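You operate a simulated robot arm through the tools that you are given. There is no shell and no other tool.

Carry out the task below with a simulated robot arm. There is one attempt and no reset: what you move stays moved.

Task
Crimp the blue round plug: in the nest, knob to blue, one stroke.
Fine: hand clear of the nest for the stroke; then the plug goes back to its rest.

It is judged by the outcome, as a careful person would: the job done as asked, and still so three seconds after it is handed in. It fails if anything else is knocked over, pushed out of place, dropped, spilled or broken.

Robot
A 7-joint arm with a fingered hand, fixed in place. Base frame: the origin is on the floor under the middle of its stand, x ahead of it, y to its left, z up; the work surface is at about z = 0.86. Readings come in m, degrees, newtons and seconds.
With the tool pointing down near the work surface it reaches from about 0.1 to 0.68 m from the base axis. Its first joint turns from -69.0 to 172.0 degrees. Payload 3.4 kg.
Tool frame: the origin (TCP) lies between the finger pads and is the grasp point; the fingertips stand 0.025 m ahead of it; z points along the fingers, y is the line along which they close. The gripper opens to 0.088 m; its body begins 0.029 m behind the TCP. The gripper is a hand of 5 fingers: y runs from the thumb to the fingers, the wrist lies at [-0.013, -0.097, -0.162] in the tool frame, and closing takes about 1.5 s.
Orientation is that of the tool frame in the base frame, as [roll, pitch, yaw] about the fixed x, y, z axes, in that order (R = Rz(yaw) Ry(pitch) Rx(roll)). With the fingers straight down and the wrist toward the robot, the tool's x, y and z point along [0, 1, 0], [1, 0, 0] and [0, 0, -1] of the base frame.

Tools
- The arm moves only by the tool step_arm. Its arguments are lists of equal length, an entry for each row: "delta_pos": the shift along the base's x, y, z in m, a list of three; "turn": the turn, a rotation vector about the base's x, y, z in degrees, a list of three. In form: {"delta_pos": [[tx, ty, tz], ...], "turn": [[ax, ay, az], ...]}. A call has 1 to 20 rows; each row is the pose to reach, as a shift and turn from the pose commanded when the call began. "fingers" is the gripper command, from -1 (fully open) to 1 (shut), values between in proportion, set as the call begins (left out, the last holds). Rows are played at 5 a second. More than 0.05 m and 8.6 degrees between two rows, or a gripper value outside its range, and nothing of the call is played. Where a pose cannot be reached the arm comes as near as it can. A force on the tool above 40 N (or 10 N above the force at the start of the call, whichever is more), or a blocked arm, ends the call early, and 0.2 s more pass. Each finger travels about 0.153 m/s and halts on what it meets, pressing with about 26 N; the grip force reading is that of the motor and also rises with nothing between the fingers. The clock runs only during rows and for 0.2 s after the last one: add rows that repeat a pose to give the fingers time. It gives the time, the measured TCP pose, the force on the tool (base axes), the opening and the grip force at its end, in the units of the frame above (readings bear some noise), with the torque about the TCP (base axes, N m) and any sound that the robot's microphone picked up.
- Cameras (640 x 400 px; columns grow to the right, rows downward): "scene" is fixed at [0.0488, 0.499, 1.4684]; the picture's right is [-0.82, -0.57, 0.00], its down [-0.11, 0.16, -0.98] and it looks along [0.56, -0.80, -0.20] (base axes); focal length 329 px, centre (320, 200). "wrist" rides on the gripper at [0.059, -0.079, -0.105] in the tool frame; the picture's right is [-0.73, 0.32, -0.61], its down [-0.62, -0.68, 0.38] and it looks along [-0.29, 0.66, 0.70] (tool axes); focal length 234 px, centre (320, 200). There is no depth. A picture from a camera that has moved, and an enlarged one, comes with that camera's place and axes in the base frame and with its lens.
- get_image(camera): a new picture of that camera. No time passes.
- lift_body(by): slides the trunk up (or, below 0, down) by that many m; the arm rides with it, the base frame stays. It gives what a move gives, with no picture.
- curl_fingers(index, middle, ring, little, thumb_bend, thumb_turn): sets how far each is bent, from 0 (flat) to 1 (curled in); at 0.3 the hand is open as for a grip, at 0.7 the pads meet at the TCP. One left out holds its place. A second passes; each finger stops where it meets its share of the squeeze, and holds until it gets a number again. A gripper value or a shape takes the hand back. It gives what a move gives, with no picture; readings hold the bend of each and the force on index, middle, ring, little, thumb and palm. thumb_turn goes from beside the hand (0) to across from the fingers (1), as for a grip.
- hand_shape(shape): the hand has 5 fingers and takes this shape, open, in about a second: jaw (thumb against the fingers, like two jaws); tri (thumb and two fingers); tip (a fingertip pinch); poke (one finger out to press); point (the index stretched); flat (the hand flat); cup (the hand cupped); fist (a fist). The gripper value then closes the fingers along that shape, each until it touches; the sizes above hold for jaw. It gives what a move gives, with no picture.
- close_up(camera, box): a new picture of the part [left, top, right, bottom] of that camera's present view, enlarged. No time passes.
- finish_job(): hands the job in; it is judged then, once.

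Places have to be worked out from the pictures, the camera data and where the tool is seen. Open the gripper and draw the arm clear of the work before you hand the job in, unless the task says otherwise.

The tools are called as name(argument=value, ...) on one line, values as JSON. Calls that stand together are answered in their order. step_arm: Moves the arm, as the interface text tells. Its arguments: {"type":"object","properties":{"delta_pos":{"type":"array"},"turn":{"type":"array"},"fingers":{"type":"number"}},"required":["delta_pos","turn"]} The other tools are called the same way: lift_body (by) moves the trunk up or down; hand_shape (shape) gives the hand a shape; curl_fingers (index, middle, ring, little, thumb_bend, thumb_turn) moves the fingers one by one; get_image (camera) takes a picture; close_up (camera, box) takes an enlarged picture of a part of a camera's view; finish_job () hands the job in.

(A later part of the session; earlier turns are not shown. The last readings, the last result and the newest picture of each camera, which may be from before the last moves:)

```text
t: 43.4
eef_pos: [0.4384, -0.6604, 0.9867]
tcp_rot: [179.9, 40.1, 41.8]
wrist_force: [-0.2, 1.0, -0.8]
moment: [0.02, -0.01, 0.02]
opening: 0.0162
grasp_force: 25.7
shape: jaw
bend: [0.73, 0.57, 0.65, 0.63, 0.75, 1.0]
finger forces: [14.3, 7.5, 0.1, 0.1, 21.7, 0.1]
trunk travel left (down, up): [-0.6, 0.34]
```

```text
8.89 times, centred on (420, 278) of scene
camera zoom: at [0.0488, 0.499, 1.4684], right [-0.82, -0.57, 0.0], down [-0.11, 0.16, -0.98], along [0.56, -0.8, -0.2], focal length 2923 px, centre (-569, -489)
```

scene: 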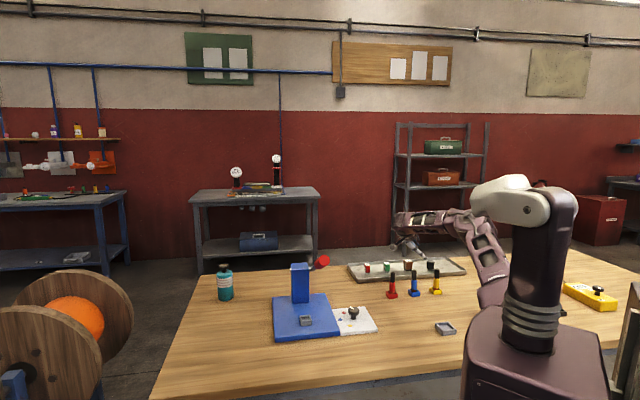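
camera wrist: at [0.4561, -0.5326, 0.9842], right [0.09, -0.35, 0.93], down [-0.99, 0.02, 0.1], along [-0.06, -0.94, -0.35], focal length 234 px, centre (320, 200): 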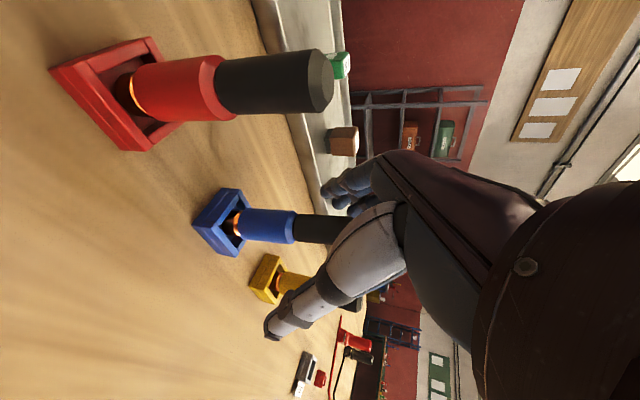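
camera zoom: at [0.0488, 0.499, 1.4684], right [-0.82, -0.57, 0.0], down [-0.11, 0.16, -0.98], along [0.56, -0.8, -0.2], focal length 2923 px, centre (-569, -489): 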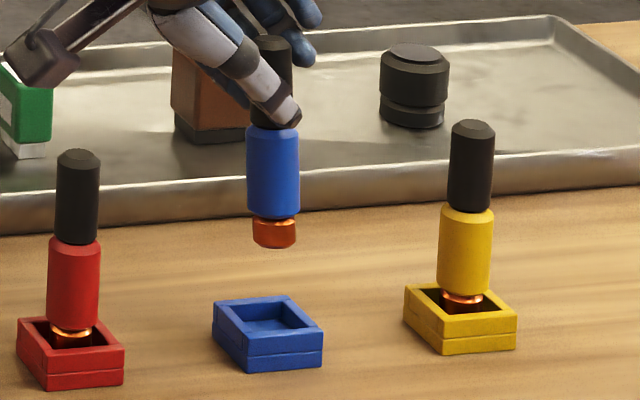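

By comparison with its upright neighbours, the held plug tilts about 3° one way and about 6° back. I'll rotate the hand to cancel that and check again.

step_arm(delta_pos=[[0, 0, 0.02], [0, 0, 0.04], [0, 0, 0.04]], turn=[[-1.2, -3.3, 0], [-2.4, -6.6, 0], [-2.4, -6.6, 0]])

close_up(camera="wrist", box=[80, 60, 320, 330])

close_up(camera="scene", box=[390, 240, 450, 300])

```text
t: 44.1
eef_pos: [0.4379, -0.6604, 1.0271]
tcp_rot: [172.2, 36.5, 37.2]
wrist_force: [1.0, 0.0, -0.2]
moment: [-0.03, -0.01, 0.04]
opening: 0.0163
grasp_force: 25.9
shape: jaw
bend: [0.73, 0.57, 0.65, 0.63, 0.75, 1.0]
finger forces: [14.1, 7.6, 0.1, 0.0, 21.8, 0.0]
trunk travel left (down, up): [-0.6, 0.34]
```

```text
1.48 times, centred on (200, 195) of wrist
camera zoom: at [0.4643, -0.5257, 1.0664], right [-0.02, -0.31, 0.95], down [-1.0, 0.02, -0.01], along [-0.02, -0.95, -0.31], focal length 347 px, centre (498, 207)
```

zoom: 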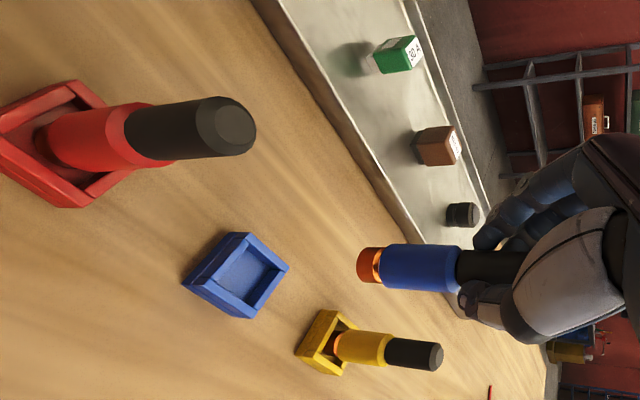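

```text
6.67 times, centred on (420, 270) of scene
camera zoom: at [0.0488, 0.499, 1.4684], right [-0.82, -0.57, 0.0], down [-0.11, 0.16, -0.98], along [0.56, -0.8, -0.2], focal length 2192 px, centre (-347, -267)
```

zoom: 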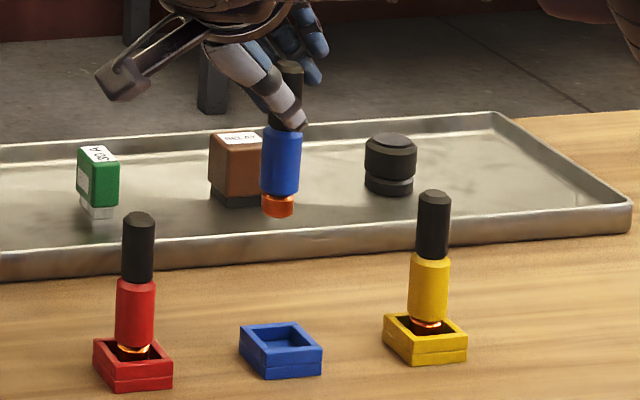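

The plug is now vertical to within about a degree in both views. Before carrying it over, I'll take a careful look at the press, since the lever overhang sets the safe path.

close_up(camera="scene", box=[265, 250, 345, 305])

close_up(camera="scene", box=[290, 300, 385, 345])

```text
7.27 times, centred on (305, 278) of scene
camera zoom: at [0.0488, 0.499, 1.4684], right [-0.82, -0.57, 0.0], down [-0.11, 0.16, -0.98], along [0.56, -0.8, -0.2], focal length 2392 px, centre (429, -364)
```

zoom: 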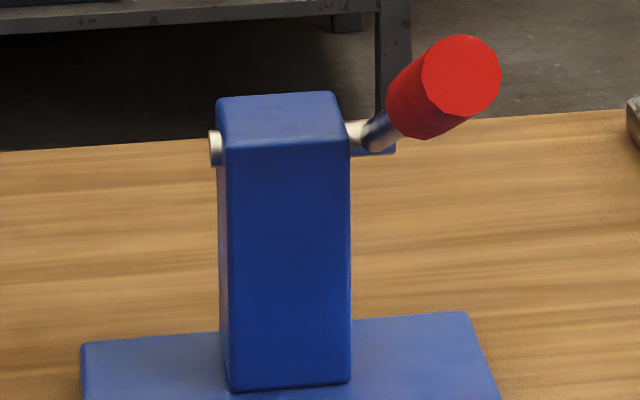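

```text
6.74 times, centred on (338, 322) of scene
camera zoom: at [0.0488, 0.499, 1.4684], right [-0.82, -0.57, 0.0], down [-0.11, 0.16, -0.98], along [0.56, -0.8, -0.2], focal length 2215 px, centre (202, -625)
```

zoom: 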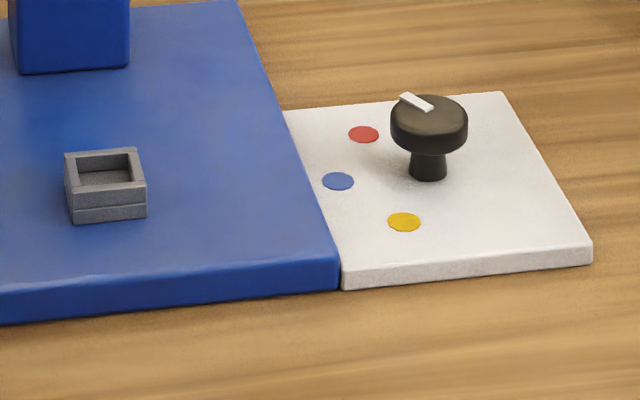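

The knob currently points at red, with blue about 60° counter-clockwise from above, and the nest rim is near (0.632, -0.253, 0.889). The lever passes about 4.5 cm to one side of the nest, its underside at z≥1.04. I'll carry the plug up and over to a point beyond the nest on the side away from the lever, staying well above the lever tip.

step_arm(delta_pos=[[0.0, 0.0, 0.04], [0.01, 0.018, 0.08], [0.025, 0.045, 0.115], [0.04, 0.075, 0.15], [0.06, 0.11, 0.18], [0.08, 0.145, 0.21], [0.1, 0.18, 0.23], [0.12, 0.22, 0.243], [0.1424, 0.26, 0.243], [0.16, 0.3, 0.243], [0.18, 0.34, 0.243], [0.2, 0.38, 0.243], [0.225, 0.42, 0.243], [0.25, 0.4646, 0.243], [0.25, 0.4646, 0.243]], turn=[[0, 0, 0], [0, 0, 0], [0, 0, 0], [0, 0, 0], [0, 0, 0], [0, 0, 0], [0, 0, 0], [0, 0, 0], [0, 0, 0], [0, 0, 0], [0, 0, 0], [0, 0, 0], [0, 0, 0], [0, 0, 0], [0, 0, 0]])

get_image(camera="wrist")

get_image(camera="scene")

```text
refused: row 5 steps farther than a row can; nothing moved
```

```text
taken
camera wrist: at [0.4643, -0.5257, 1.0664], right [-0.02, -0.31, 0.95], down [-1.0, 0.02, -0.01], along [-0.02, -0.95, -0.31], focal length 234 px, centre (320, 200)
```

wrist: 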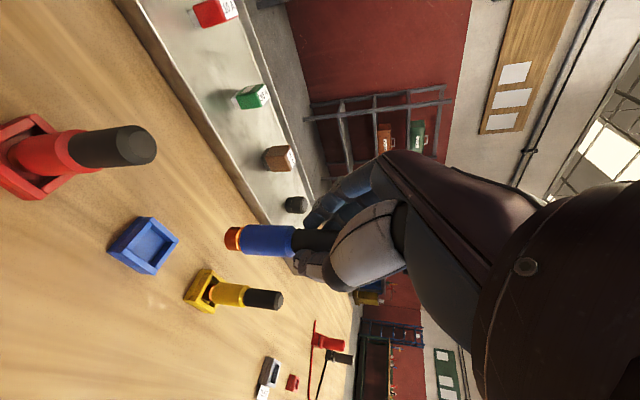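

```text
taken
```

scene: 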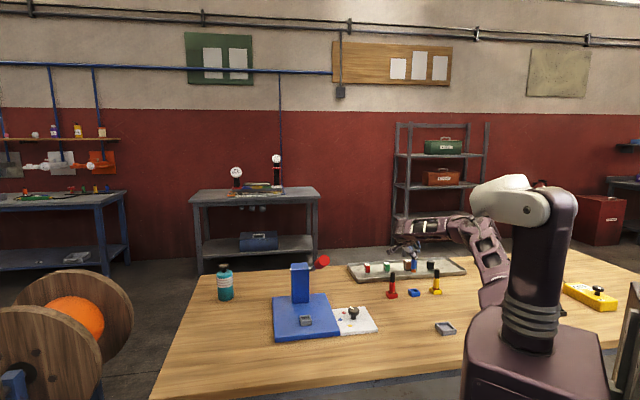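

One step was a little too long, so nothing moved. I'll resend the same path with evenly spaced shorter steps.

step_arm(delta_pos=[[0.0, 0.0, 0.04], [0.0142, 0.026, 0.065], [0.0285, 0.052, 0.09], [0.0427, 0.078, 0.113], [0.057, 0.104, 0.135], [0.0712, 0.13, 0.157], [0.0854, 0.156, 0.179], [0.0997, 0.182, 0.201], [0.1139, 0.208, 0.222], [0.1282, 0.234, 0.243], [0.1424, 0.26, 0.243], [0.16, 0.294, 0.243], [0.178, 0.328, 0.243], [0.196, 0.362, 0.243], [0.214, 0.396, 0.243], [0.232, 0.43, 0.243], [0.25, 0.4646, 0.243], [0.25, 0.4646, 0.243]], turn=[[0, 0, 0], [0, 0, 0], [0, 0, 0], [0, 0, 0], [0, 0, 0], [0, 0, 0], [0, 0, 0], [0, 0, 0], [0, 0, 0], [0, 0, 0], [0, 0, 0], [0, 0, 0], [0, 0, 0], [0, 0, 0], [0, 0, 0], [0, 0, 0], [0, 0, 0], [0, 0, 0]])

get_image(camera="wrist")

get_image(camera="scene")

```text
t: 48.0
eef_pos: [0.5282, -0.4818, 1.1686]
tcp_rot: [172.0, 36.3, 37.3]
wrist_force: [0.4, -0.2, -1.9]
moment: [0.05, 0.03, 0.03]
opening: 0.0159
grasp_force: 26.0
shape: jaw
bend: [0.73, 0.57, 0.65, 0.63, 0.75, 1.0]
finger forces: [14.3, 7.6, 0.0, 0.0, 21.8, 0.0]
out of reach, approached as far as the arm can: row 8, 9, 10, 11, 12, 13, 14, 15, 16, 17, 18
trunk travel left (down, up): [-0.6, 0.34]
```

```text
taken
camera wrist: at [0.5541, -0.3472, 1.2081], right [-0.02, -0.31, 0.95], down [-1.0, 0.02, -0.01], along [-0.01, -0.95, -0.31], focal length 234 px, centre (320, 200)
```

wrist: 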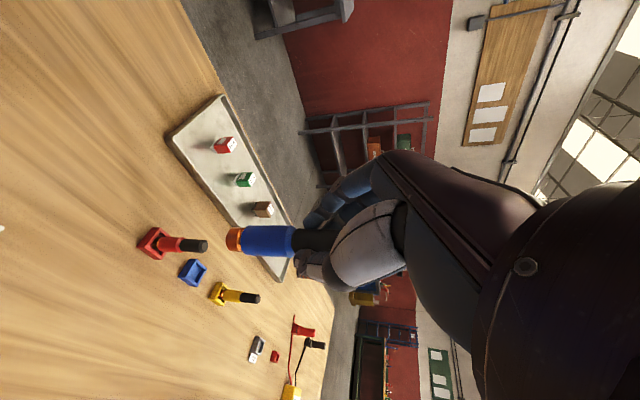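

```text
taken
```

scene: 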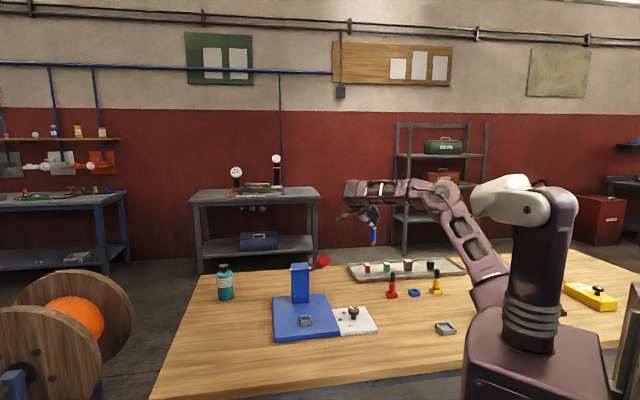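

The arm can't get higher there at this trunk height; it stopped at about (0.528, -0.482, 1.169) and still holds the plug firmly. I'll raise the trunk 10 cm, which lifts the whole arm straight up.

lift_body(by=0.1)

step_arm(delta_pos=[[0, 0, 0], [0, 0, 0]], turn=[[0, 0, 0], [0, 0, 0]])

```text
t: 49.3
eef_pos: [0.5285, -0.4811, 1.2683]
tcp_rot: [172.1, 36.3, 37.3]
wrist_force: [0.1, 0.4, -0.4]
moment: [0.01, 0.02, 0.03]
opening: 0.0164
grasp_force: 26.0
shape: jaw
bend: [0.73, 0.57, 0.65, 0.63, 0.75, 1.0]
finger forces: [14.3, 7.6, 0.0, 0.1, 21.8, 0.0]
trunk travel left (down, up): [-0.7, 0.24]
```

```text
t: 49.9
eef_pos: [0.5289, -0.4812, 1.2686]
tcp_rot: [172.0, 36.3, 37.3]
wrist_force: [0.0, 0.5, -0.8]
moment: [-0.01, -0.01, -0.02]
opening: 0.0163
grasp_force: 25.6
shape: jaw
bend: [0.73, 0.57, 0.65, 0.63, 0.75, 1.0]
finger forces: [14.3, 7.6, 0.1, 0.0, 21.8, 0.1]
trunk travel left (down, up): [-0.7, 0.24]
```

The reached pose is now the reference, with the plug foot at about z=1.19, above the lever tip at 1.14. I'll move over to the far side of the nest, turning the hand 20° about vertical to suit the arm; that keeps the plug upright.

step_arm(delta_pos=[[0.0194, 0.0358, 0], [0.0388, 0.0717, 0], [0.0582, 0.1075, 0], [0.0777, 0.1434, 0], [0.0971, 0.1792, 0], [0.1165, 0.215, 0], [0.1359, 0.2509, 0], [0.1553, 0.2867, 0], [0.1553, 0.2867, 0]], turn=[[0, 0, 2.5], [0, 0, 5], [0, 0, 7.5], [0, 0, 10], [0, 0, 12.5], [0, 0, 15], [0, 0, 17.5], [0, 0, 20], [0, 0, 20]])

get_image(camera="wrist")

get_image(camera="scene")

```text
t: 51.9
eef_pos: [0.5901, -0.3585, 1.2074]
tcp_rot: [172.1, 36.1, 57.5]
wrist_force: [0.2, 0.4, -0.8]
moment: [0.0, -0.02, -0.02]
opening: 0.0162
grasp_force: 25.8
shape: jaw
bend: [0.73, 0.57, 0.65, 0.63, 0.75, 1.0]
finger forces: [14.3, 7.7, 0.0, 0.0, 21.8, 0.1]
out of reach, approached as far as the arm can: row 1, 2, 3, 4, 5, 6, 7, 8, 9
trunk travel left (down, up): [-0.7, 0.24]
```

```text
taken
camera wrist: at [0.5678, -0.223, 1.2475], right [0.09, -0.3, 0.95], down [-0.94, -0.33, -0.02], along [0.32, -0.9, -0.31], focal length 234 px, centre (320, 200)
```

wrist: 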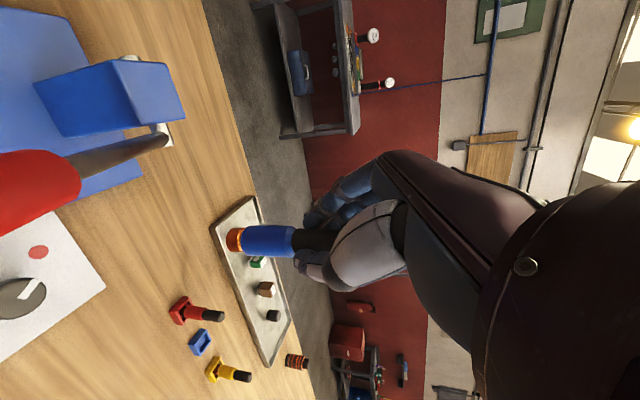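

```text
taken
```

scene: 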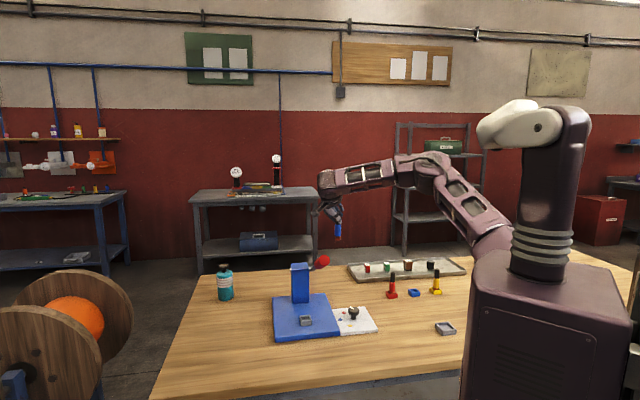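

The arm compromised by dipping, so I want more height from the trunk instead. The plug foot is at about z=1.13, clear of the lever. I'll raise the trunk 18 cm before crossing.

lift_body(by=0.18)

step_arm(delta_pos=[[0.0, 0.0, -0.02], [0.0, 0.0, -0.04], [0.0, 0.0, -0.06], [0.0156, 0.0273, -0.08], [0.0313, 0.0547, -0.09], [0.047, 0.082, -0.1], [0.0626, 0.1093, -0.1], [0.0783, 0.1367, -0.1], [0.0939, 0.164, -0.1], [0.0939, 0.164, -0.1]], turn=[[0, 0, 0], [0, 0, 0], [0, 0, 0], [0, 0, 0], [0, 0, 0], [0, 0, 0], [0, 0, 0], [0, 0, 0], [0, 0, 0], [0, 0, 0]])

get_image(camera="wrist")

get_image(camera="scene")

```text
t: 53.9
eef_pos: [0.5907, -0.3585, 1.3882]
tcp_rot: [172.0, 36.1, 57.6]
wrist_force: [1.0, 0.3, -0.5]
moment: [-0.01, 0.0, -0.01]
opening: 0.0162
grasp_force: 26.0
shape: jaw
bend: [0.73, 0.57, 0.65, 0.63, 0.75, 1.0]
finger forces: [14.3, 7.6, 0.0, 0.0, 21.8, 0.0]
trunk travel left (down, up): [-0.88, 0.06]
```

```text
t: 56.1
eef_pos: [0.6085, -0.3376, 1.2878]
tcp_rot: [172.1, 36.0, 57.7]
wrist_force: [-0.5, 0.0, -0.7]
moment: [-0.02, -0.02, -0.02]
opening: 0.0161
grasp_force: 26.0
shape: jaw
bend: [0.73, 0.57, 0.65, 0.63, 0.75, 1.0]
finger forces: [14.5, 7.7, 0.0, 0.0, 21.8, 0.1]
out of reach, approached as far as the arm can: row 4, 5, 6, 7, 8, 9, 10
trunk travel left (down, up): [-0.88, 0.06]
```

```text
taken
camera wrist: at [0.5845, -0.202, 1.3275], right [0.09, -0.3, 0.95], down [-0.94, -0.33, -0.02], along [0.32, -0.89, -0.31], focal length 234 px, centre (320, 200)
```

wrist: 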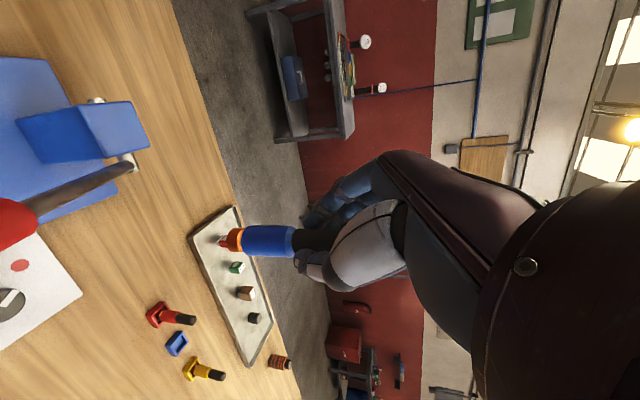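

```text
taken
```

scene: 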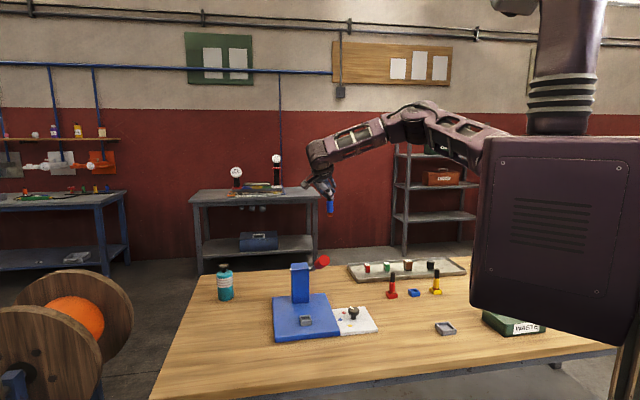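

The plug is secure and clear. The limit looks like wrist deflection rather than distance, so turning the hand further about vertical should free it. I'll raise the trunk to the top, rotate the hand another 17°, and settle slightly lower in place.

lift_body(by=0.055)

step_arm(delta_pos=[[0, 0, -0.02], [0, 0, -0.04], [0, 0, -0.06], [0, 0, -0.075], [0, 0, -0.075]], turn=[[0, 0, 4.3], [0, 0, 8.6], [0, 0, 12.9], [0, 0, 17.2], [0, 0, 17.2]])

```text
t: 57.0
eef_pos: [0.6066, -0.3366, 1.3422]
tcp_rot: [172.0, 35.8, 57.7]
wrist_force: [0.6, 0.3, -0.8]
moment: [0.03, 0.02, -0.01]
opening: 0.0163
grasp_force: 26.0
shape: jaw
bend: [0.73, 0.57, 0.65, 0.63, 0.75, 1.0]
finger forces: [14.3, 7.5, 0.0, 0.0, 21.9, 0.0]
trunk travel left (down, up): [-0.935, 0.005]
```

```text
t: 58.2
eef_pos: [0.6068, -0.3368, 1.2681]
tcp_rot: [172.0, 36.0, 74.8]
wrist_force: [-0.5, 0.5, -1.0]
moment: [0.01, 0.0, 0.02]
opening: 0.0162
grasp_force: 25.8
shape: jaw
bend: [0.73, 0.57, 0.65, 0.63, 0.75, 1.0]
finger forces: [14.4, 7.8, 0.0, 0.1, 21.7, 0.1]
trunk travel left (down, up): [-0.935, 0.005]
```

That pose was reached exactly. Now I'll cross over the lever toward +y at this height, with the plug foot about 4–10 cm above the lever along this line.

step_arm(delta_pos=[[0.004, 0.04, 0], [0.008, 0.08, 0], [0.01, 0.12, 0], [0.013, 0.157, 0], [0.013, 0.157, 0]], turn=[[0, 0, 0], [0, 0, 0], [0, 0, 0], [0, 0, 0], [0, 0, 0]])

get_image(camera="wrist")

get_image(camera="scene")

```text
t: 59.4
eef_pos: [0.5799, -0.2459, 1.2958]
tcp_rot: [172.2, 35.6, 75.2]
wrist_force: [0.7, -0.1, -1.4]
moment: [0.01, 0.0, 0.0]
opening: 0.0161
grasp_force: 26.2
shape: jaw
bend: [0.73, 0.57, 0.65, 0.63, 0.76, 1.0]
finger forces: [14.5, 7.7, 0.1, 0.0, 21.8, 0.0]
out of reach, approached as far as the arm can: row 1, 2, 3, 4, 5
trunk travel left (down, up): [-0.935, 0.005]
```

```text
taken
camera wrist: at [0.5168, -0.1235, 1.336], right [0.17, -0.27, 0.95], down [-0.8, -0.6, -0.02], along [0.57, -0.76, -0.32], focal length 234 px, centre (320, 200)
```

wrist: 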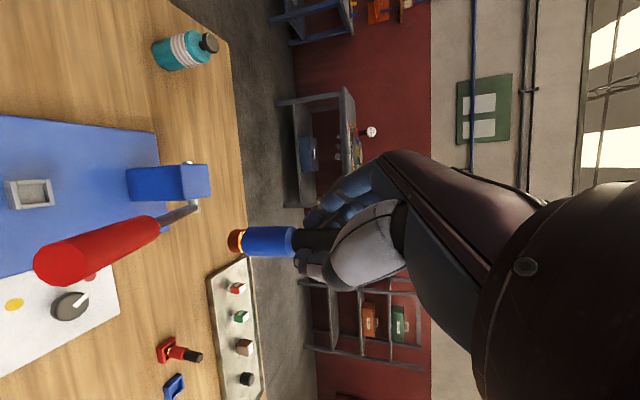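

```text
taken
```

scene: 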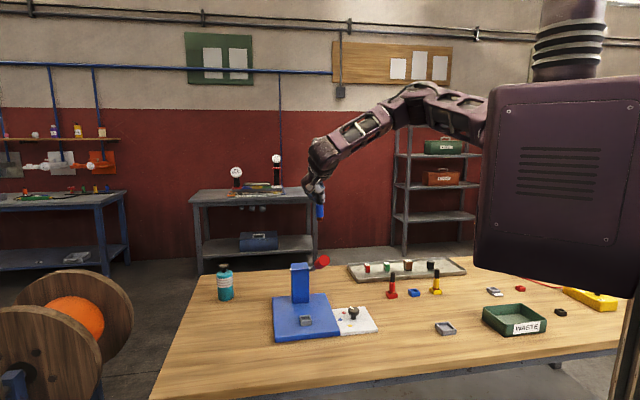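

The arm keeps running out of wrist range on that side, so this lean direction isn't workable at the nest. A flatter grip that reaches in from the front, under the raised lever, would suit the arm much better. I'll carry the plug back above its rest, turning the hand back on the way, so I can regrip it.

step_arm(delta_pos=[[-0.0142, -0.0414, 0.003], [-0.0285, -0.0827, 0.006], [-0.0427, -0.1241, 0.009], [-0.057, -0.1654, 0.012], [-0.0712, -0.2068, 0.015], [-0.0854, -0.2482, 0.019], [-0.0997, -0.2895, 0.019], [-0.1139, -0.3309, 0.019], [-0.1282, -0.3722, 0.019], [-0.1424, -0.4136, 0.019], [-0.1424, -0.4136, 0.019]], turn=[[0, 0, -3.79], [0, 0, -7.58], [0, 0, -11.37], [0, 0, -15.16], [0, 0, -18.95], [0, 0, -22.74], [0, 0, -26.53], [0, 0, -30.32], [0, 0, -34.11], [0, 0, -37.9], [0, 0, -37.9]])

get_image(camera="scene")

```text
t: 61.8
eef_pos: [0.4379, -0.6601, 1.3172]
tcp_rot: [172.0, 36.0, 37.0]
wrist_force: [0.2, 0.6, -0.9]
moment: [-0.01, 0.0, 0.01]
opening: 0.0162
grasp_force: 26.0
shape: jaw
bend: [0.73, 0.57, 0.65, 0.63, 0.76, 1.0]
finger forces: [14.5, 7.7, 0.1, 0.1, 21.6, 0.0]
trunk travel left (down, up): [-0.935, 0.005]
```

```text
taken
```

scene: 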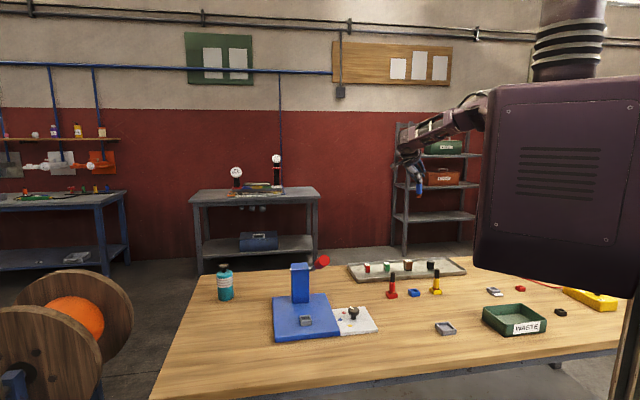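

It tracked perfectly. The hand is back above the rest, so I'll lower the trunk 25 cm, which is purely vertical, and check alignment before going lower.

lift_body(by=-0.26)

close_up(camera="wrist", box=[80, 60, 320, 330])

close_up(camera="scene", box=[390, 235, 450, 305])

```text
t: 64.5
eef_pos: [0.4382, -0.66, 1.056]
tcp_rot: [172.0, 36.0, 37.1]
wrist_force: [-0.1, -0.1, -1.6]
moment: [0.01, 0.01, 0.0]
opening: 0.0159
grasp_force: 26.5
shape: jaw
bend: [0.73, 0.57, 0.65, 0.63, 0.76, 1.0]
finger forces: [14.5, 7.7, 0.1, 0.1, 21.6, 0.0]
trunk travel left (down, up): [-0.675, 0.265]
```

```text
1.48 times, centred on (200, 195) of wrist
camera zoom: at [0.4647, -0.5258, 1.0966], right [-0.02, -0.31, 0.95], down [-1.0, 0.03, -0.02], along [-0.02, -0.95, -0.31], focal length 347 px, centre (498, 207)
```

zoom: 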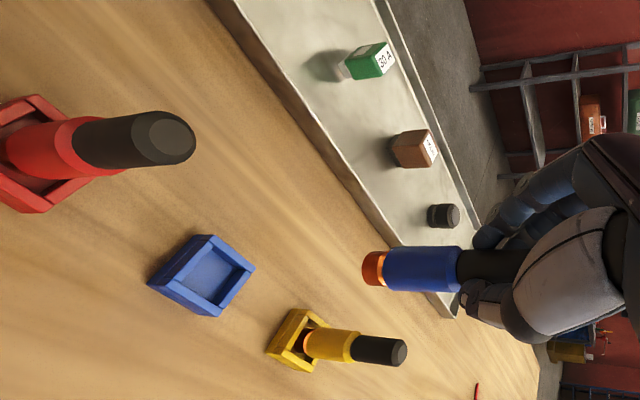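

```text
5.71 times, centred on (420, 270) of scene
camera zoom: at [0.0488, 0.499, 1.4684], right [-0.82, -0.57, 0.0], down [-0.11, 0.16, -0.98], along [0.56, -0.8, -0.2], focal length 1879 px, centre (-251, -200)
```

zoom: 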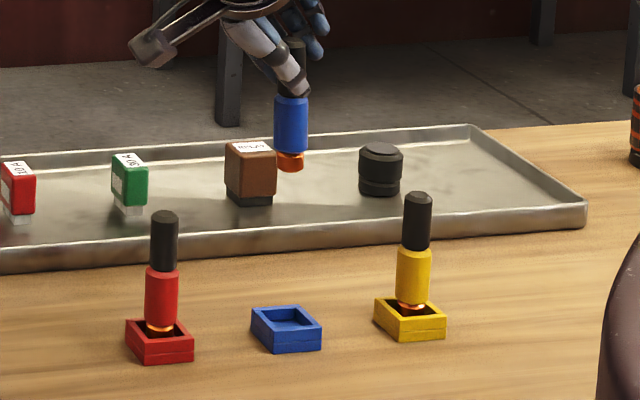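

From both cameras the foot is about 10 mm beyond the rest centre on the finger side and 2 mm to the other. I'll correct that sideways at this safe height, then lower the trunk another 7.5 cm.

step_arm(delta_pos=[[-0.0041, 0.003, 0], [-0.0082, 0.0061, 0], [-0.0082, 0.0061, 0]], turn=[[0, 0, 0], [0, 0, 0], [0, 0, 0]])

lift_body(by=-0.075)

close_up(camera="wrist", box=[120, 140, 320, 290])

close_up(camera="scene", box=[390, 250, 450, 305])

```text
t: 65.3
eef_pos: [0.4308, -0.6537, 1.056]
tcp_rot: [172.2, 35.9, 37.0]
wrist_force: [-0.6, -0.6, 0.0]
moment: [-0.01, 0.0, 0.01]
opening: 0.0162
grasp_force: 25.4
shape: jaw
bend: [0.73, 0.57, 0.65, 0.63, 0.76, 1.0]
finger forces: [14.5, 7.7, 0.1, 0.1, 21.5, 0.0]
trunk travel left (down, up): [-0.675, 0.265]
```

```text
t: 66.4
eef_pos: [0.4293, -0.6541, 0.9821]
tcp_rot: [172.1, 35.9, 37.0]
wrist_force: [0.4, -0.9, -0.5]
moment: [0.01, -0.02, 0.01]
opening: 0.016
grasp_force: 26.1
shape: jaw
bend: [0.73, 0.57, 0.65, 0.63, 0.76, 1.0]
finger forces: [14.5, 7.7, 0.0, 0.1, 21.6, 0.1]
trunk travel left (down, up): [-0.6, 0.34]
```

```text
2.67 times, centred on (220, 215) of wrist
camera zoom: at [0.4564, -0.5197, 1.0219], right [-0.02, -0.31, 0.95], down [-1.0, 0.03, -0.02], along [-0.02, -0.95, -0.31], focal length 624 px, centre (587, 160)
```

zoom: 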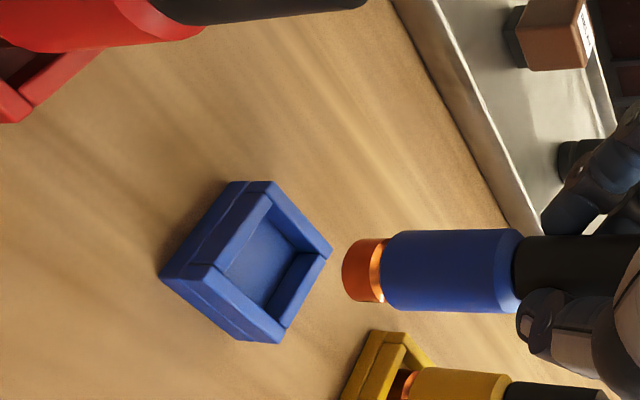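

```text
7.27 times, centred on (420, 278) of scene
camera zoom: at [0.0488, 0.499, 1.4684], right [-0.82, -0.57, 0.0], down [-0.11, 0.16, -0.98], along [0.56, -0.8, -0.2], focal length 2392 px, centre (-407, -364)
```

zoom: 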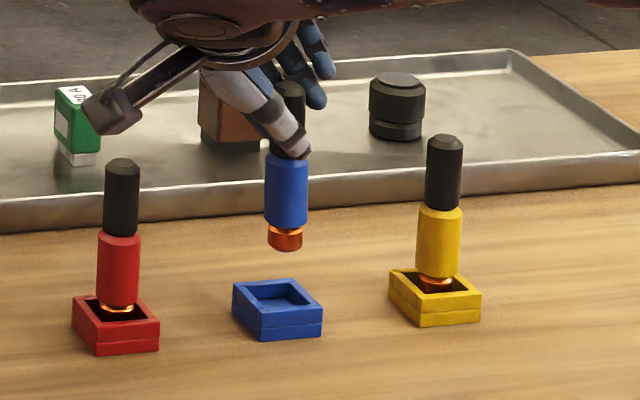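

The foot is now nearly over the rest centre, about 3 mm off along the row. I'll fix that and lower to just inside the rim, watching the force.

step_arm(delta_pos=[[0.003, 0.0013, -0.01], [0.003, 0.0013, -0.02], [0.003, 0.0013, -0.028], [0.003, 0.0013, -0.034], [0.003, 0.0013, -0.034]], turn=[[0, 0, 0], [0, 0, 0], [0, 0, 0], [0, 0, 0], [0, 0, 0]])

close_up(camera="wrist", box=[160, 150, 320, 290])

close_up(camera="scene", box=[395, 260, 445, 305])

```text
t: 67.6
eef_pos: [0.432, -0.6505, 0.952]
tcp_rot: [171.5, 35.9, 36.7]
wrist_force: [-1.1, 1.6, 17.7]
moment: [-0.29, 0.0, -0.03]
opening: 0.017
grasp_force: 25.7
shape: jaw
bend: [0.73, 0.57, 0.65, 0.63, 0.76, 1.0]
finger forces: [15.3, 9.2, 0.1, 0.0, 24.5, 0.1]
trunk travel left (down, up): [-0.6, 0.34]
```

```text
2.86 times, centred on (240, 220) of wrist
camera zoom: at [0.4581, -0.5155, 0.9918], right [-0.03, -0.31, 0.95], down [-1.0, 0.02, -0.02], along [-0.02, -0.95, -0.31], focal length 669 px, centre (549, 143)
```

zoom: 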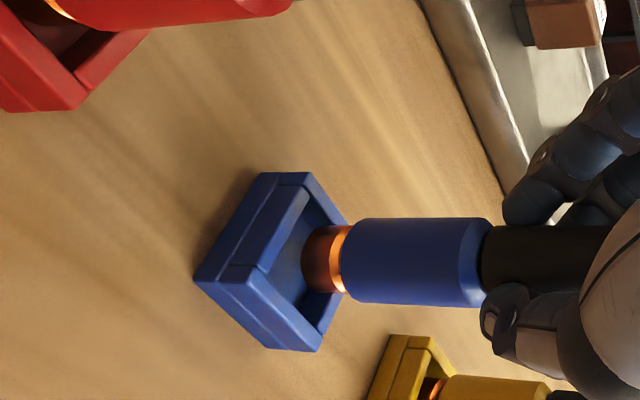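

```text
8.89 times, centred on (420, 282) of scene
camera zoom: at [0.0488, 0.499, 1.4684], right [-0.82, -0.57, 0.0], down [-0.11, 0.16, -0.98], along [0.56, -0.8, -0.2], focal length 2923 px, centre (-569, -533)
```

zoom: 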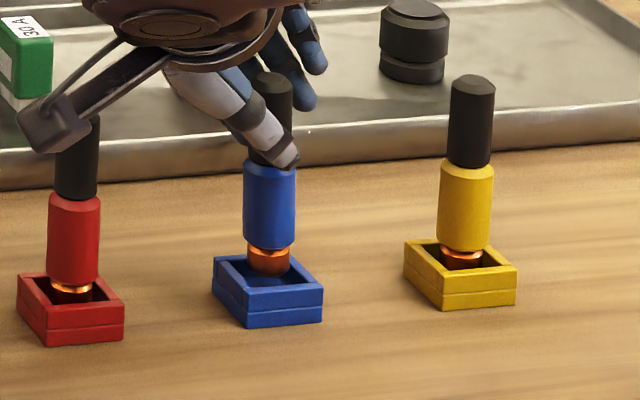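

The foot touched the far wall of the rest this time: 17.7 N, with the contact on the finger side. I'll raise it, shift 5 mm back toward the thumb side, and lower again.

step_arm(delta_pos=[[0, 0, 0.008], [-0.0033, 0.0037, 0.01], [-0.0033, 0.0037, 0.005], [-0.0033, 0.0037, 0.0], [-0.0033, 0.0037, 0.0]], turn=[[0, 0, 0], [0, 0, 0], [0, 0, 0], [0, 0, 0], [0, 0, 0]])

close_up(camera="wrist", box=[160, 150, 320, 290])

close_up(camera="scene", box=[395, 260, 445, 305])

```text
t: 68.8
eef_pos: [0.4297, -0.6469, 0.9528]
tcp_rot: [171.7, 36.0, 36.8]
wrist_force: [3.5, -3.7, 20.9]
moment: [-0.39, -0.01, 0.03]
opening: 0.0176
grasp_force: 26.4
shape: jaw
bend: [0.73, 0.55, 0.66, 0.63, 0.77, 1.0]
finger forces: [16.3, 9.8, 1.9, 0.1, 23.0, 0.0]
trunk travel left (down, up): [-0.6, 0.34]
```

```text
2.86 times, centred on (240, 220) of wrist
camera zoom: at [0.4556, -0.5124, 0.9913], right [-0.03, -0.31, 0.95], down [-1.0, 0.02, -0.02], along [-0.02, -0.95, -0.31], focal length 669 px, centre (549, 143)
```

zoom: 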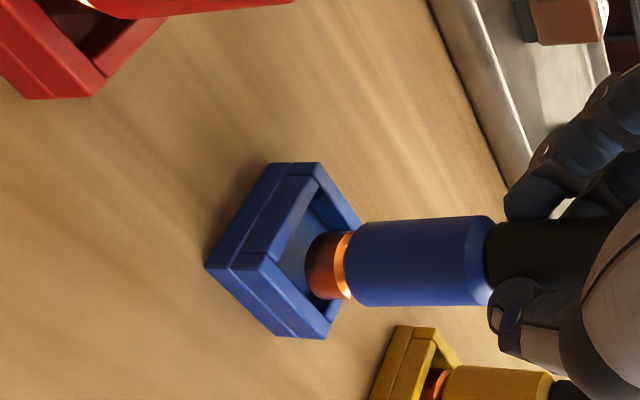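

```text
8.89 times, centred on (420, 282) of scene
camera zoom: at [0.0488, 0.499, 1.4684], right [-0.82, -0.57, 0.0], down [-0.11, 0.16, -0.98], along [0.56, -0.8, -0.2], focal length 2923 px, centre (-569, -533)
```

zoom: 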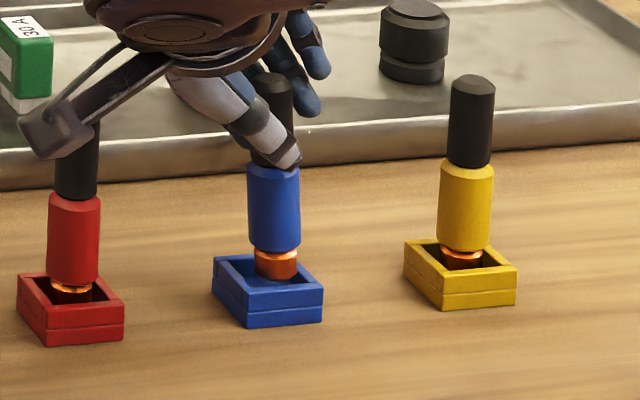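

Now it's catching the near wall, so the seat lies between these two tries. The scene view also shows the foot about 3.5 mm off to the right. I'll raise, correct both, and lower again.

step_arm(delta_pos=[[0, 0, 0.01], [0.0043, 0.0004, 0.012], [0.0043, 0.0004, 0.007], [0.0043, 0.0004, 0.003], [0.0043, 0.0004, 0.001], [0.0043, 0.0004, 0.001]], turn=[[0, 0, 0], [0, 0, 0], [0, 0, 0], [0, 0, 0], [0, 0, 0], [0, 0, 0]])

close_up(camera="wrist", box=[160, 150, 320, 290])

close_up(camera="scene", box=[395, 260, 445, 305])

```text
t: 70.2
eef_pos: [0.435, -0.6487, 0.9486]
tcp_rot: [172.1, 35.9, 36.9]
wrist_force: [0.5, 0.8, -1.1]
moment: [-0.01, 0.01, -0.03]
opening: 0.0174
grasp_force: 26.3
shape: jaw
bend: [0.73, 0.56, 0.71, 0.63, 0.77, 1.0]
finger forces: [14.6, 8.0, 0.4, 0.0, 23.0, 0.0]
trunk travel left (down, up): [-0.6, 0.34]
```

```text
2.86 times, centred on (240, 220) of wrist
camera zoom: at [0.4607, -0.5143, 0.9885], right [-0.02, -0.31, 0.95], down [-1.0, 0.03, -0.02], along [-0.02, -0.95, -0.31], focal length 669 px, centre (549, 143)
```

zoom: 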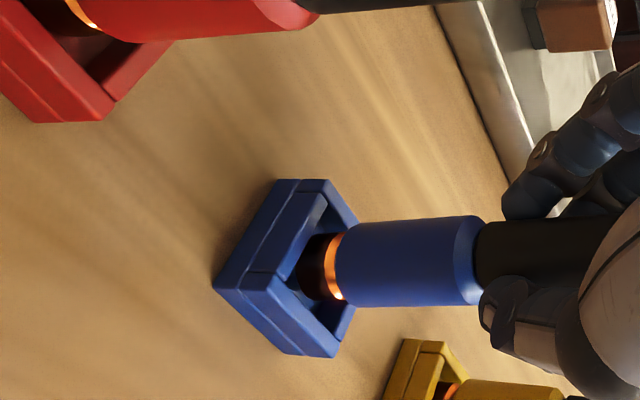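

```text
8.89 times, centred on (420, 282) of scene
camera zoom: at [0.0488, 0.499, 1.4684], right [-0.82, -0.57, 0.0], down [-0.11, 0.16, -0.98], along [0.56, -0.8, -0.2], focal length 2923 px, centre (-569, -533)
```

zoom: 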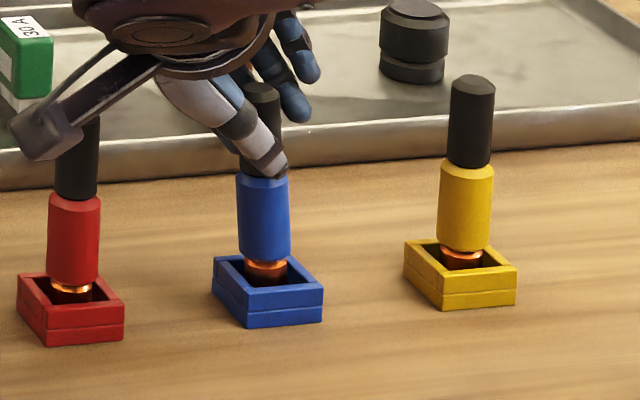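

The foot has dropped in with no force. I'll lower the last few millimetres until it touches the floor.

step_arm(delta_pos=[[0, 0, -0.002], [0, 0, -0.004], [0, 0, -0.004]], turn=[[0, 0, 0], [0, 0, 0], [0, 0, 0]])

close_up(camera="scene", box=[395, 260, 445, 305])

```text
t: 71.0
eef_pos: [0.4341, -0.6487, 0.9449]
tcp_rot: [171.9, 35.9, 36.9]
wrist_force: [1.3, -0.9, 4.7]
moment: [-0.07, 0.01, 0.0]
opening: 0.0175
grasp_force: 26.1
shape: jaw
bend: [0.73, 0.56, 0.71, 0.63, 0.77, 1.0]
finger forces: [15.0, 8.6, 0.7, 0.0, 22.8, 0.0]
trunk travel left (down, up): [-0.6, 0.34]
```

```text
8.89 times, centred on (420, 282) of scene
camera zoom: at [0.0488, 0.499, 1.4684], right [-0.82, -0.57, 0.0], down [-0.11, 0.16, -0.98], along [0.56, -0.8, -0.2], focal length 2923 px, centre (-569, -533)
```

zoom: 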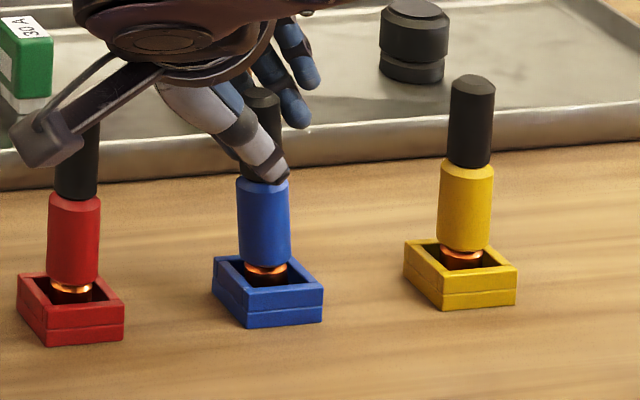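

The plug is down on the floor of its rest at about 5 N. It leans roughly 3–4° along the row, so I'll pivot the hand about the foot to straighten it before letting go.

step_arm(delta_pos=[[-0.0017, -0.0015, 0.001], [-0.0034, -0.0031, 0.001], [-0.0034, -0.0031, 0.001]], turn=[[1.15, -1.3, 0], [2.3, -2.6, 0], [2.3, -2.6, 0]])

close_up(camera="scene", box=[395, 260, 445, 305])

close_up(camera="wrist", box=[160, 150, 320, 290])

```text
t: 71.8
eef_pos: [0.4308, -0.6513, 0.9459]
tcp_rot: [172.2, 32.5, 37.1]
wrist_force: [1.3, 1.0, 2.5]
moment: [-0.01, -0.05, 0.02]
opening: 0.0171
grasp_force: 26.2
shape: jaw
bend: [0.73, 0.56, 0.71, 0.63, 0.77, 1.0]
finger forces: [15.4, 8.2, 0.5, 0.1, 22.9, 0.0]
trunk travel left (down, up): [-0.6, 0.34]
```

```text
8.89 times, centred on (420, 282) of scene
camera zoom: at [0.0488, 0.499, 1.4684], right [-0.82, -0.57, 0.0], down [-0.11, 0.16, -0.98], along [0.56, -0.8, -0.2], focal length 2923 px, centre (-569, -533)
```

zoom: 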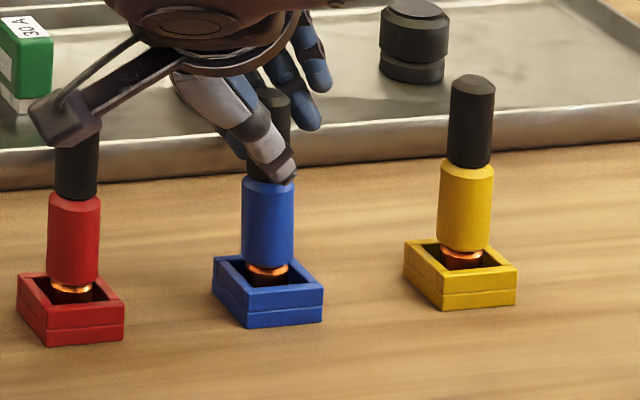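

```text
2.86 times, centred on (240, 220) of wrist
camera zoom: at [0.4551, -0.5189, 0.9928], right [-0.07, -0.35, 0.93], down [-1.0, 0.03, -0.06], along [0.0, -0.94, -0.35], focal length 669 px, centre (549, 143)
```

zoom: 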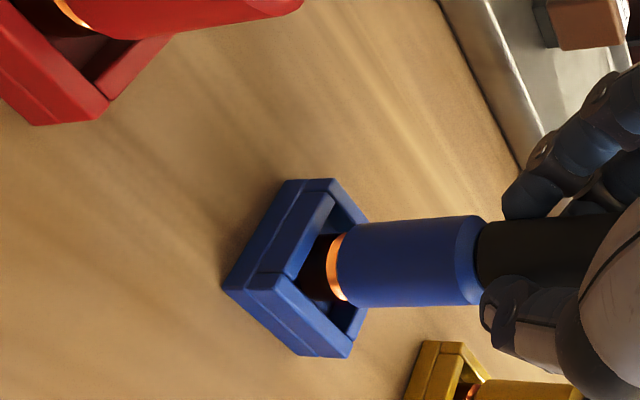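

The plug now stands plumb, seated in its rest. I'll open the hand.

step_arm(delta_pos=[[0, 0, 0], [0, 0, 0], [0, 0, 0], [0, 0, 0], [0, 0, 0], [0, 0, 0]], turn=[[0, 0, 0], [0, 0, 0], [0, 0, 0], [0, 0, 0], [0, 0, 0], [0, 0, 0]], fingers=-1)

close_up(camera="scene", box=[395, 260, 445, 305])

close_up(camera="wrist", box=[160, 150, 400, 310])

```text
t: 73.2
eef_pos: [0.4308, -0.6515, 0.9446]
tcp_rot: [172.3, 32.4, 37.1]
wrist_force: [0.6, -1.1, -0.2]
moment: [0.01, 0.01, 0.0]
opening: 0.0874
grasp_force: 0.1
shape: jaw
bend: [0.3, 0.3, 0.3, 0.3, 0.3, 0.98]
finger forces: [0.0, 0.1, 0.1, 0.1, 0.0, 0.0]
trunk travel left (down, up): [-0.6, 0.34]
```

```text
8.89 times, centred on (420, 282) of scene
camera zoom: at [0.0488, 0.499, 1.4684], right [-0.82, -0.57, 0.0], down [-0.11, 0.16, -0.98], along [0.56, -0.8, -0.2], focal length 2923 px, centre (-569, -533)
```

zoom: 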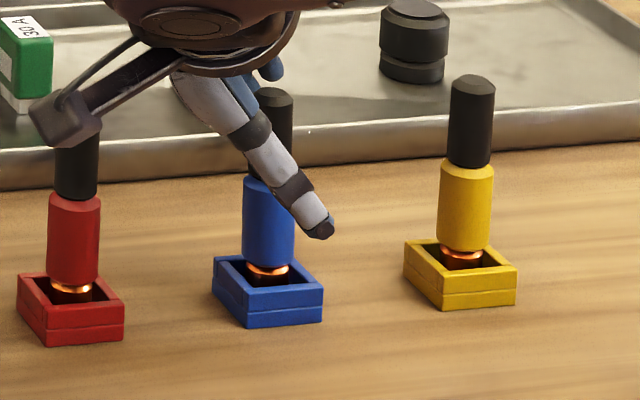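

```text
2.50 times, centred on (280, 230) of wrist
camera zoom: at [0.4552, -0.5193, 0.9924], right [-0.07, -0.35, 0.93], down [-1.0, 0.03, -0.06], along [0.0, -0.94, -0.35], focal length 585 px, centre (420, 125)
```

zoom: 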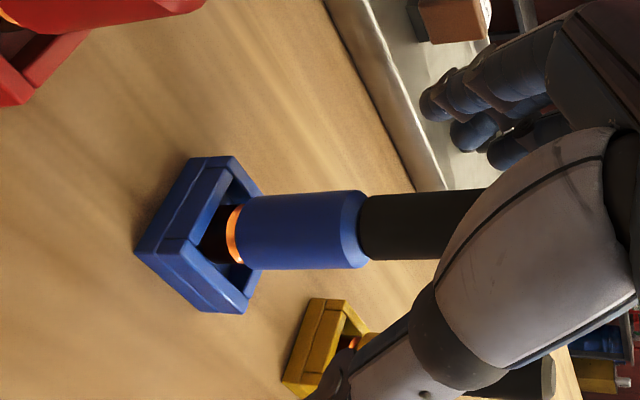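

The plug stands upright by itself in its rest. I'll lift clear, then turn the hand to a flatter attitude, 65° lean with palm toward the robot's front-left, so it can later reach the nest from the front, under the lever.

step_arm(delta_pos=[[0, 0, 0.02], [0, 0, 0.06], [0, 0, 0.1], [0, 0, 0.14], [0, 0, 0.14]], turn=[[0, 0, 0], [0, 0, 0], [0, 0, 0], [0, 0, 0], [0, 0, 0]])

step_arm(delta_pos=[[0, 0, 0], [0, 0, 0], [0, 0, 0], [0, 0, 0], [0, 0, 0], [0, 0, 0], [0, 0, 0], [0, 0, 0], [0, 0, 0], [0, 0, 0]], turn=[[-3.5, 1.66, 7.21], [-7.0, 3.33, 14.42], [-10.5, 4.99, 21.63], [-14.0, 6.65, 28.84], [-17.5, 8.32, 36.06], [-21.0, 9.98, 43.27], [-24.5, 11.64, 50.48], [-28.0, 13.31, 57.69], [-31.5, 14.97, 64.9], [-31.5, 14.97, 64.9]])

get_image(camera="wrist")

get_image(camera="scene")

```text
t: 74.4
eef_pos: [0.4305, -0.6519, 1.0855]
tcp_rot: [172.5, 32.5, 37.2]
wrist_force: [-0.5, -0.7, 0.4]
moment: [-0.01, -0.01, 0.01]
opening: 0.0877
grasp_force: 0.1
shape: jaw
bend: [0.3, 0.3, 0.3, 0.3, 0.3, 0.98]
finger forces: [0.1, 0.1, 0.1, 0.1, 0.0, 0.0]
trunk travel left (down, up): [-0.6, 0.34]
```

```text
t: 76.6
eef_pos: [0.4307, -0.6522, 1.0855]
tcp_rot: [-179.8, 65.0, 110.3]
wrist_force: [0.1, 0.8, 0.5]
moment: [0.0, 0.03, -0.01]
opening: 0.0876
grasp_force: 0.1
shape: jaw
bend: [0.3, 0.3, 0.3, 0.3, 0.3, 0.98]
finger forces: [0.1, 0.0, 0.1, 0.1, 0.0, 0.1]
trunk travel left (down, up): [-0.6, 0.34]
```

```text
taken
camera wrist: at [0.3159, -0.5674, 1.0759], right [0.22, 0.34, 0.91], down [-0.43, -0.81, 0.41], along [0.88, -0.48, -0.03], focal length 234 px, centre (320, 200)
```

wrist: 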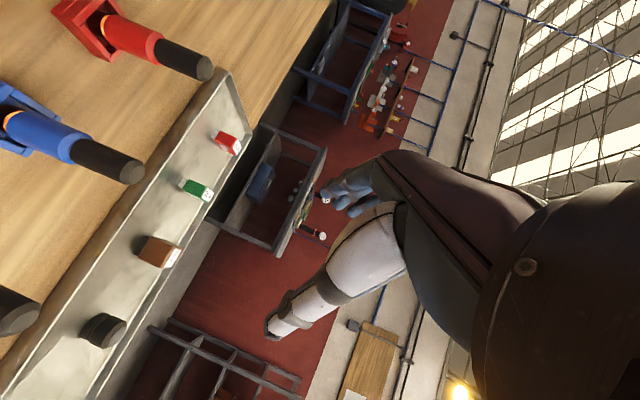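

```text
taken
```

scene: 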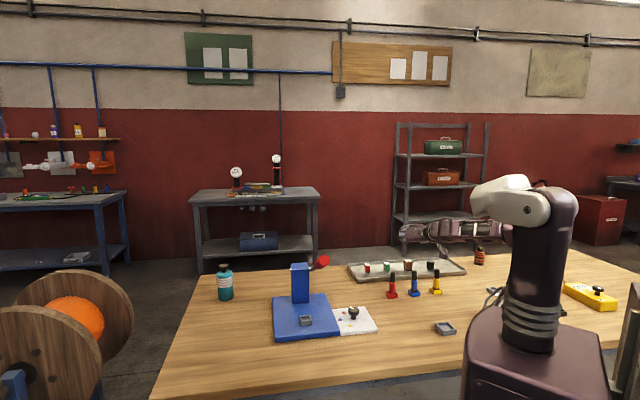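

The new attitude was reached exactly. Before picking the plug up again, I'll rehearse the route to the nest with the empty hand: around in front of the lever's end, ending low in front of the nest. That checks the reach and gives me a close look at the nest.

step_arm(delta_pos=[[-0.0061, 0.0384, -0.005], [-0.0123, 0.0768, -0.01], [-0.0184, 0.1152, -0.015], [-0.0246, 0.1536, -0.02], [-0.0307, 0.192, -0.025], [-0.0274, 0.2287, -0.028], [-0.024, 0.2653, -0.03], [-0.0207, 0.302, -0.033], [-0.0174, 0.3387, -0.035], [-0.014, 0.3753, -0.038], [-0.0107, 0.412, -0.04], [0.0093, 0.4483, -0.046], [0.0293, 0.4845, -0.052], [0.0493, 0.5208, -0.058], [0.0693, 0.557, -0.065], [0.1098, 0.55, -0.08], [0.1503, 0.543, -0.095], [0.1503, 0.543, -0.095]], turn=[[0, 0, 0], [0, 0, 0], [0, 0, 0], [0, 0, 0], [0, 0, 0], [0, 0, 0], [0, 0, 0], [0, 0, 0], [0, 0, 0], [0, 0, 0], [0, 0, 0], [0, 0, 0], [0, 0, 0], [0, 0, 0], [0, 0, 0], [0, 0, 0], [0, 0, 0], [0, 0, 0]])

get_image(camera="wrist")

get_image(camera="scene")

```text
t: 80.4
eef_pos: [0.408, -0.3864, 1.0553]
tcp_rot: [-179.7, 65.1, 110.2]
wrist_force: [-0.3, -0.2, -0.4]
moment: [-0.01, -0.02, -0.01]
opening: 0.0878
grasp_force: 0.1
shape: jaw
bend: [0.3, 0.3, 0.3, 0.3, 0.3, 0.98]
finger forces: [0.0, 0.0, 0.0, 0.1, 0.1, 0.0]
out of reach, approached as far as the arm can: row 8, 9, 10, 11, 12, 13, 14, 15, 16, 17, 18
trunk travel left (down, up): [-0.6, 0.34]
```

```text
taken
camera wrist: at [0.293, -0.3021, 1.0467], right [0.22, 0.34, 0.91], down [-0.43, -0.81, 0.4], along [0.87, -0.48, -0.03], focal length 234 px, centre (320, 200)
```

wrist: 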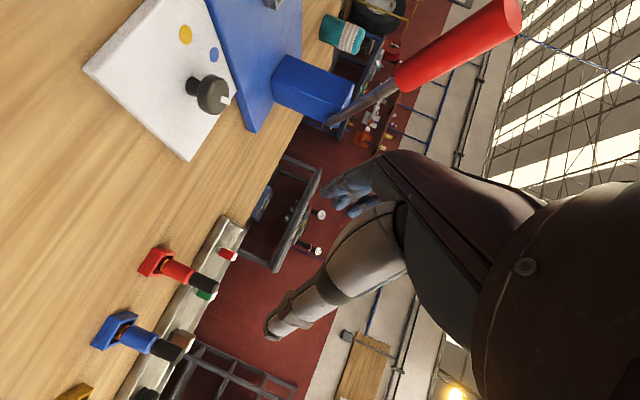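

```text
taken
```

scene: 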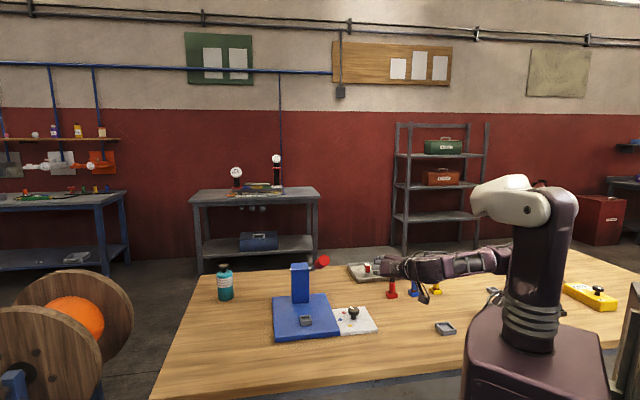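

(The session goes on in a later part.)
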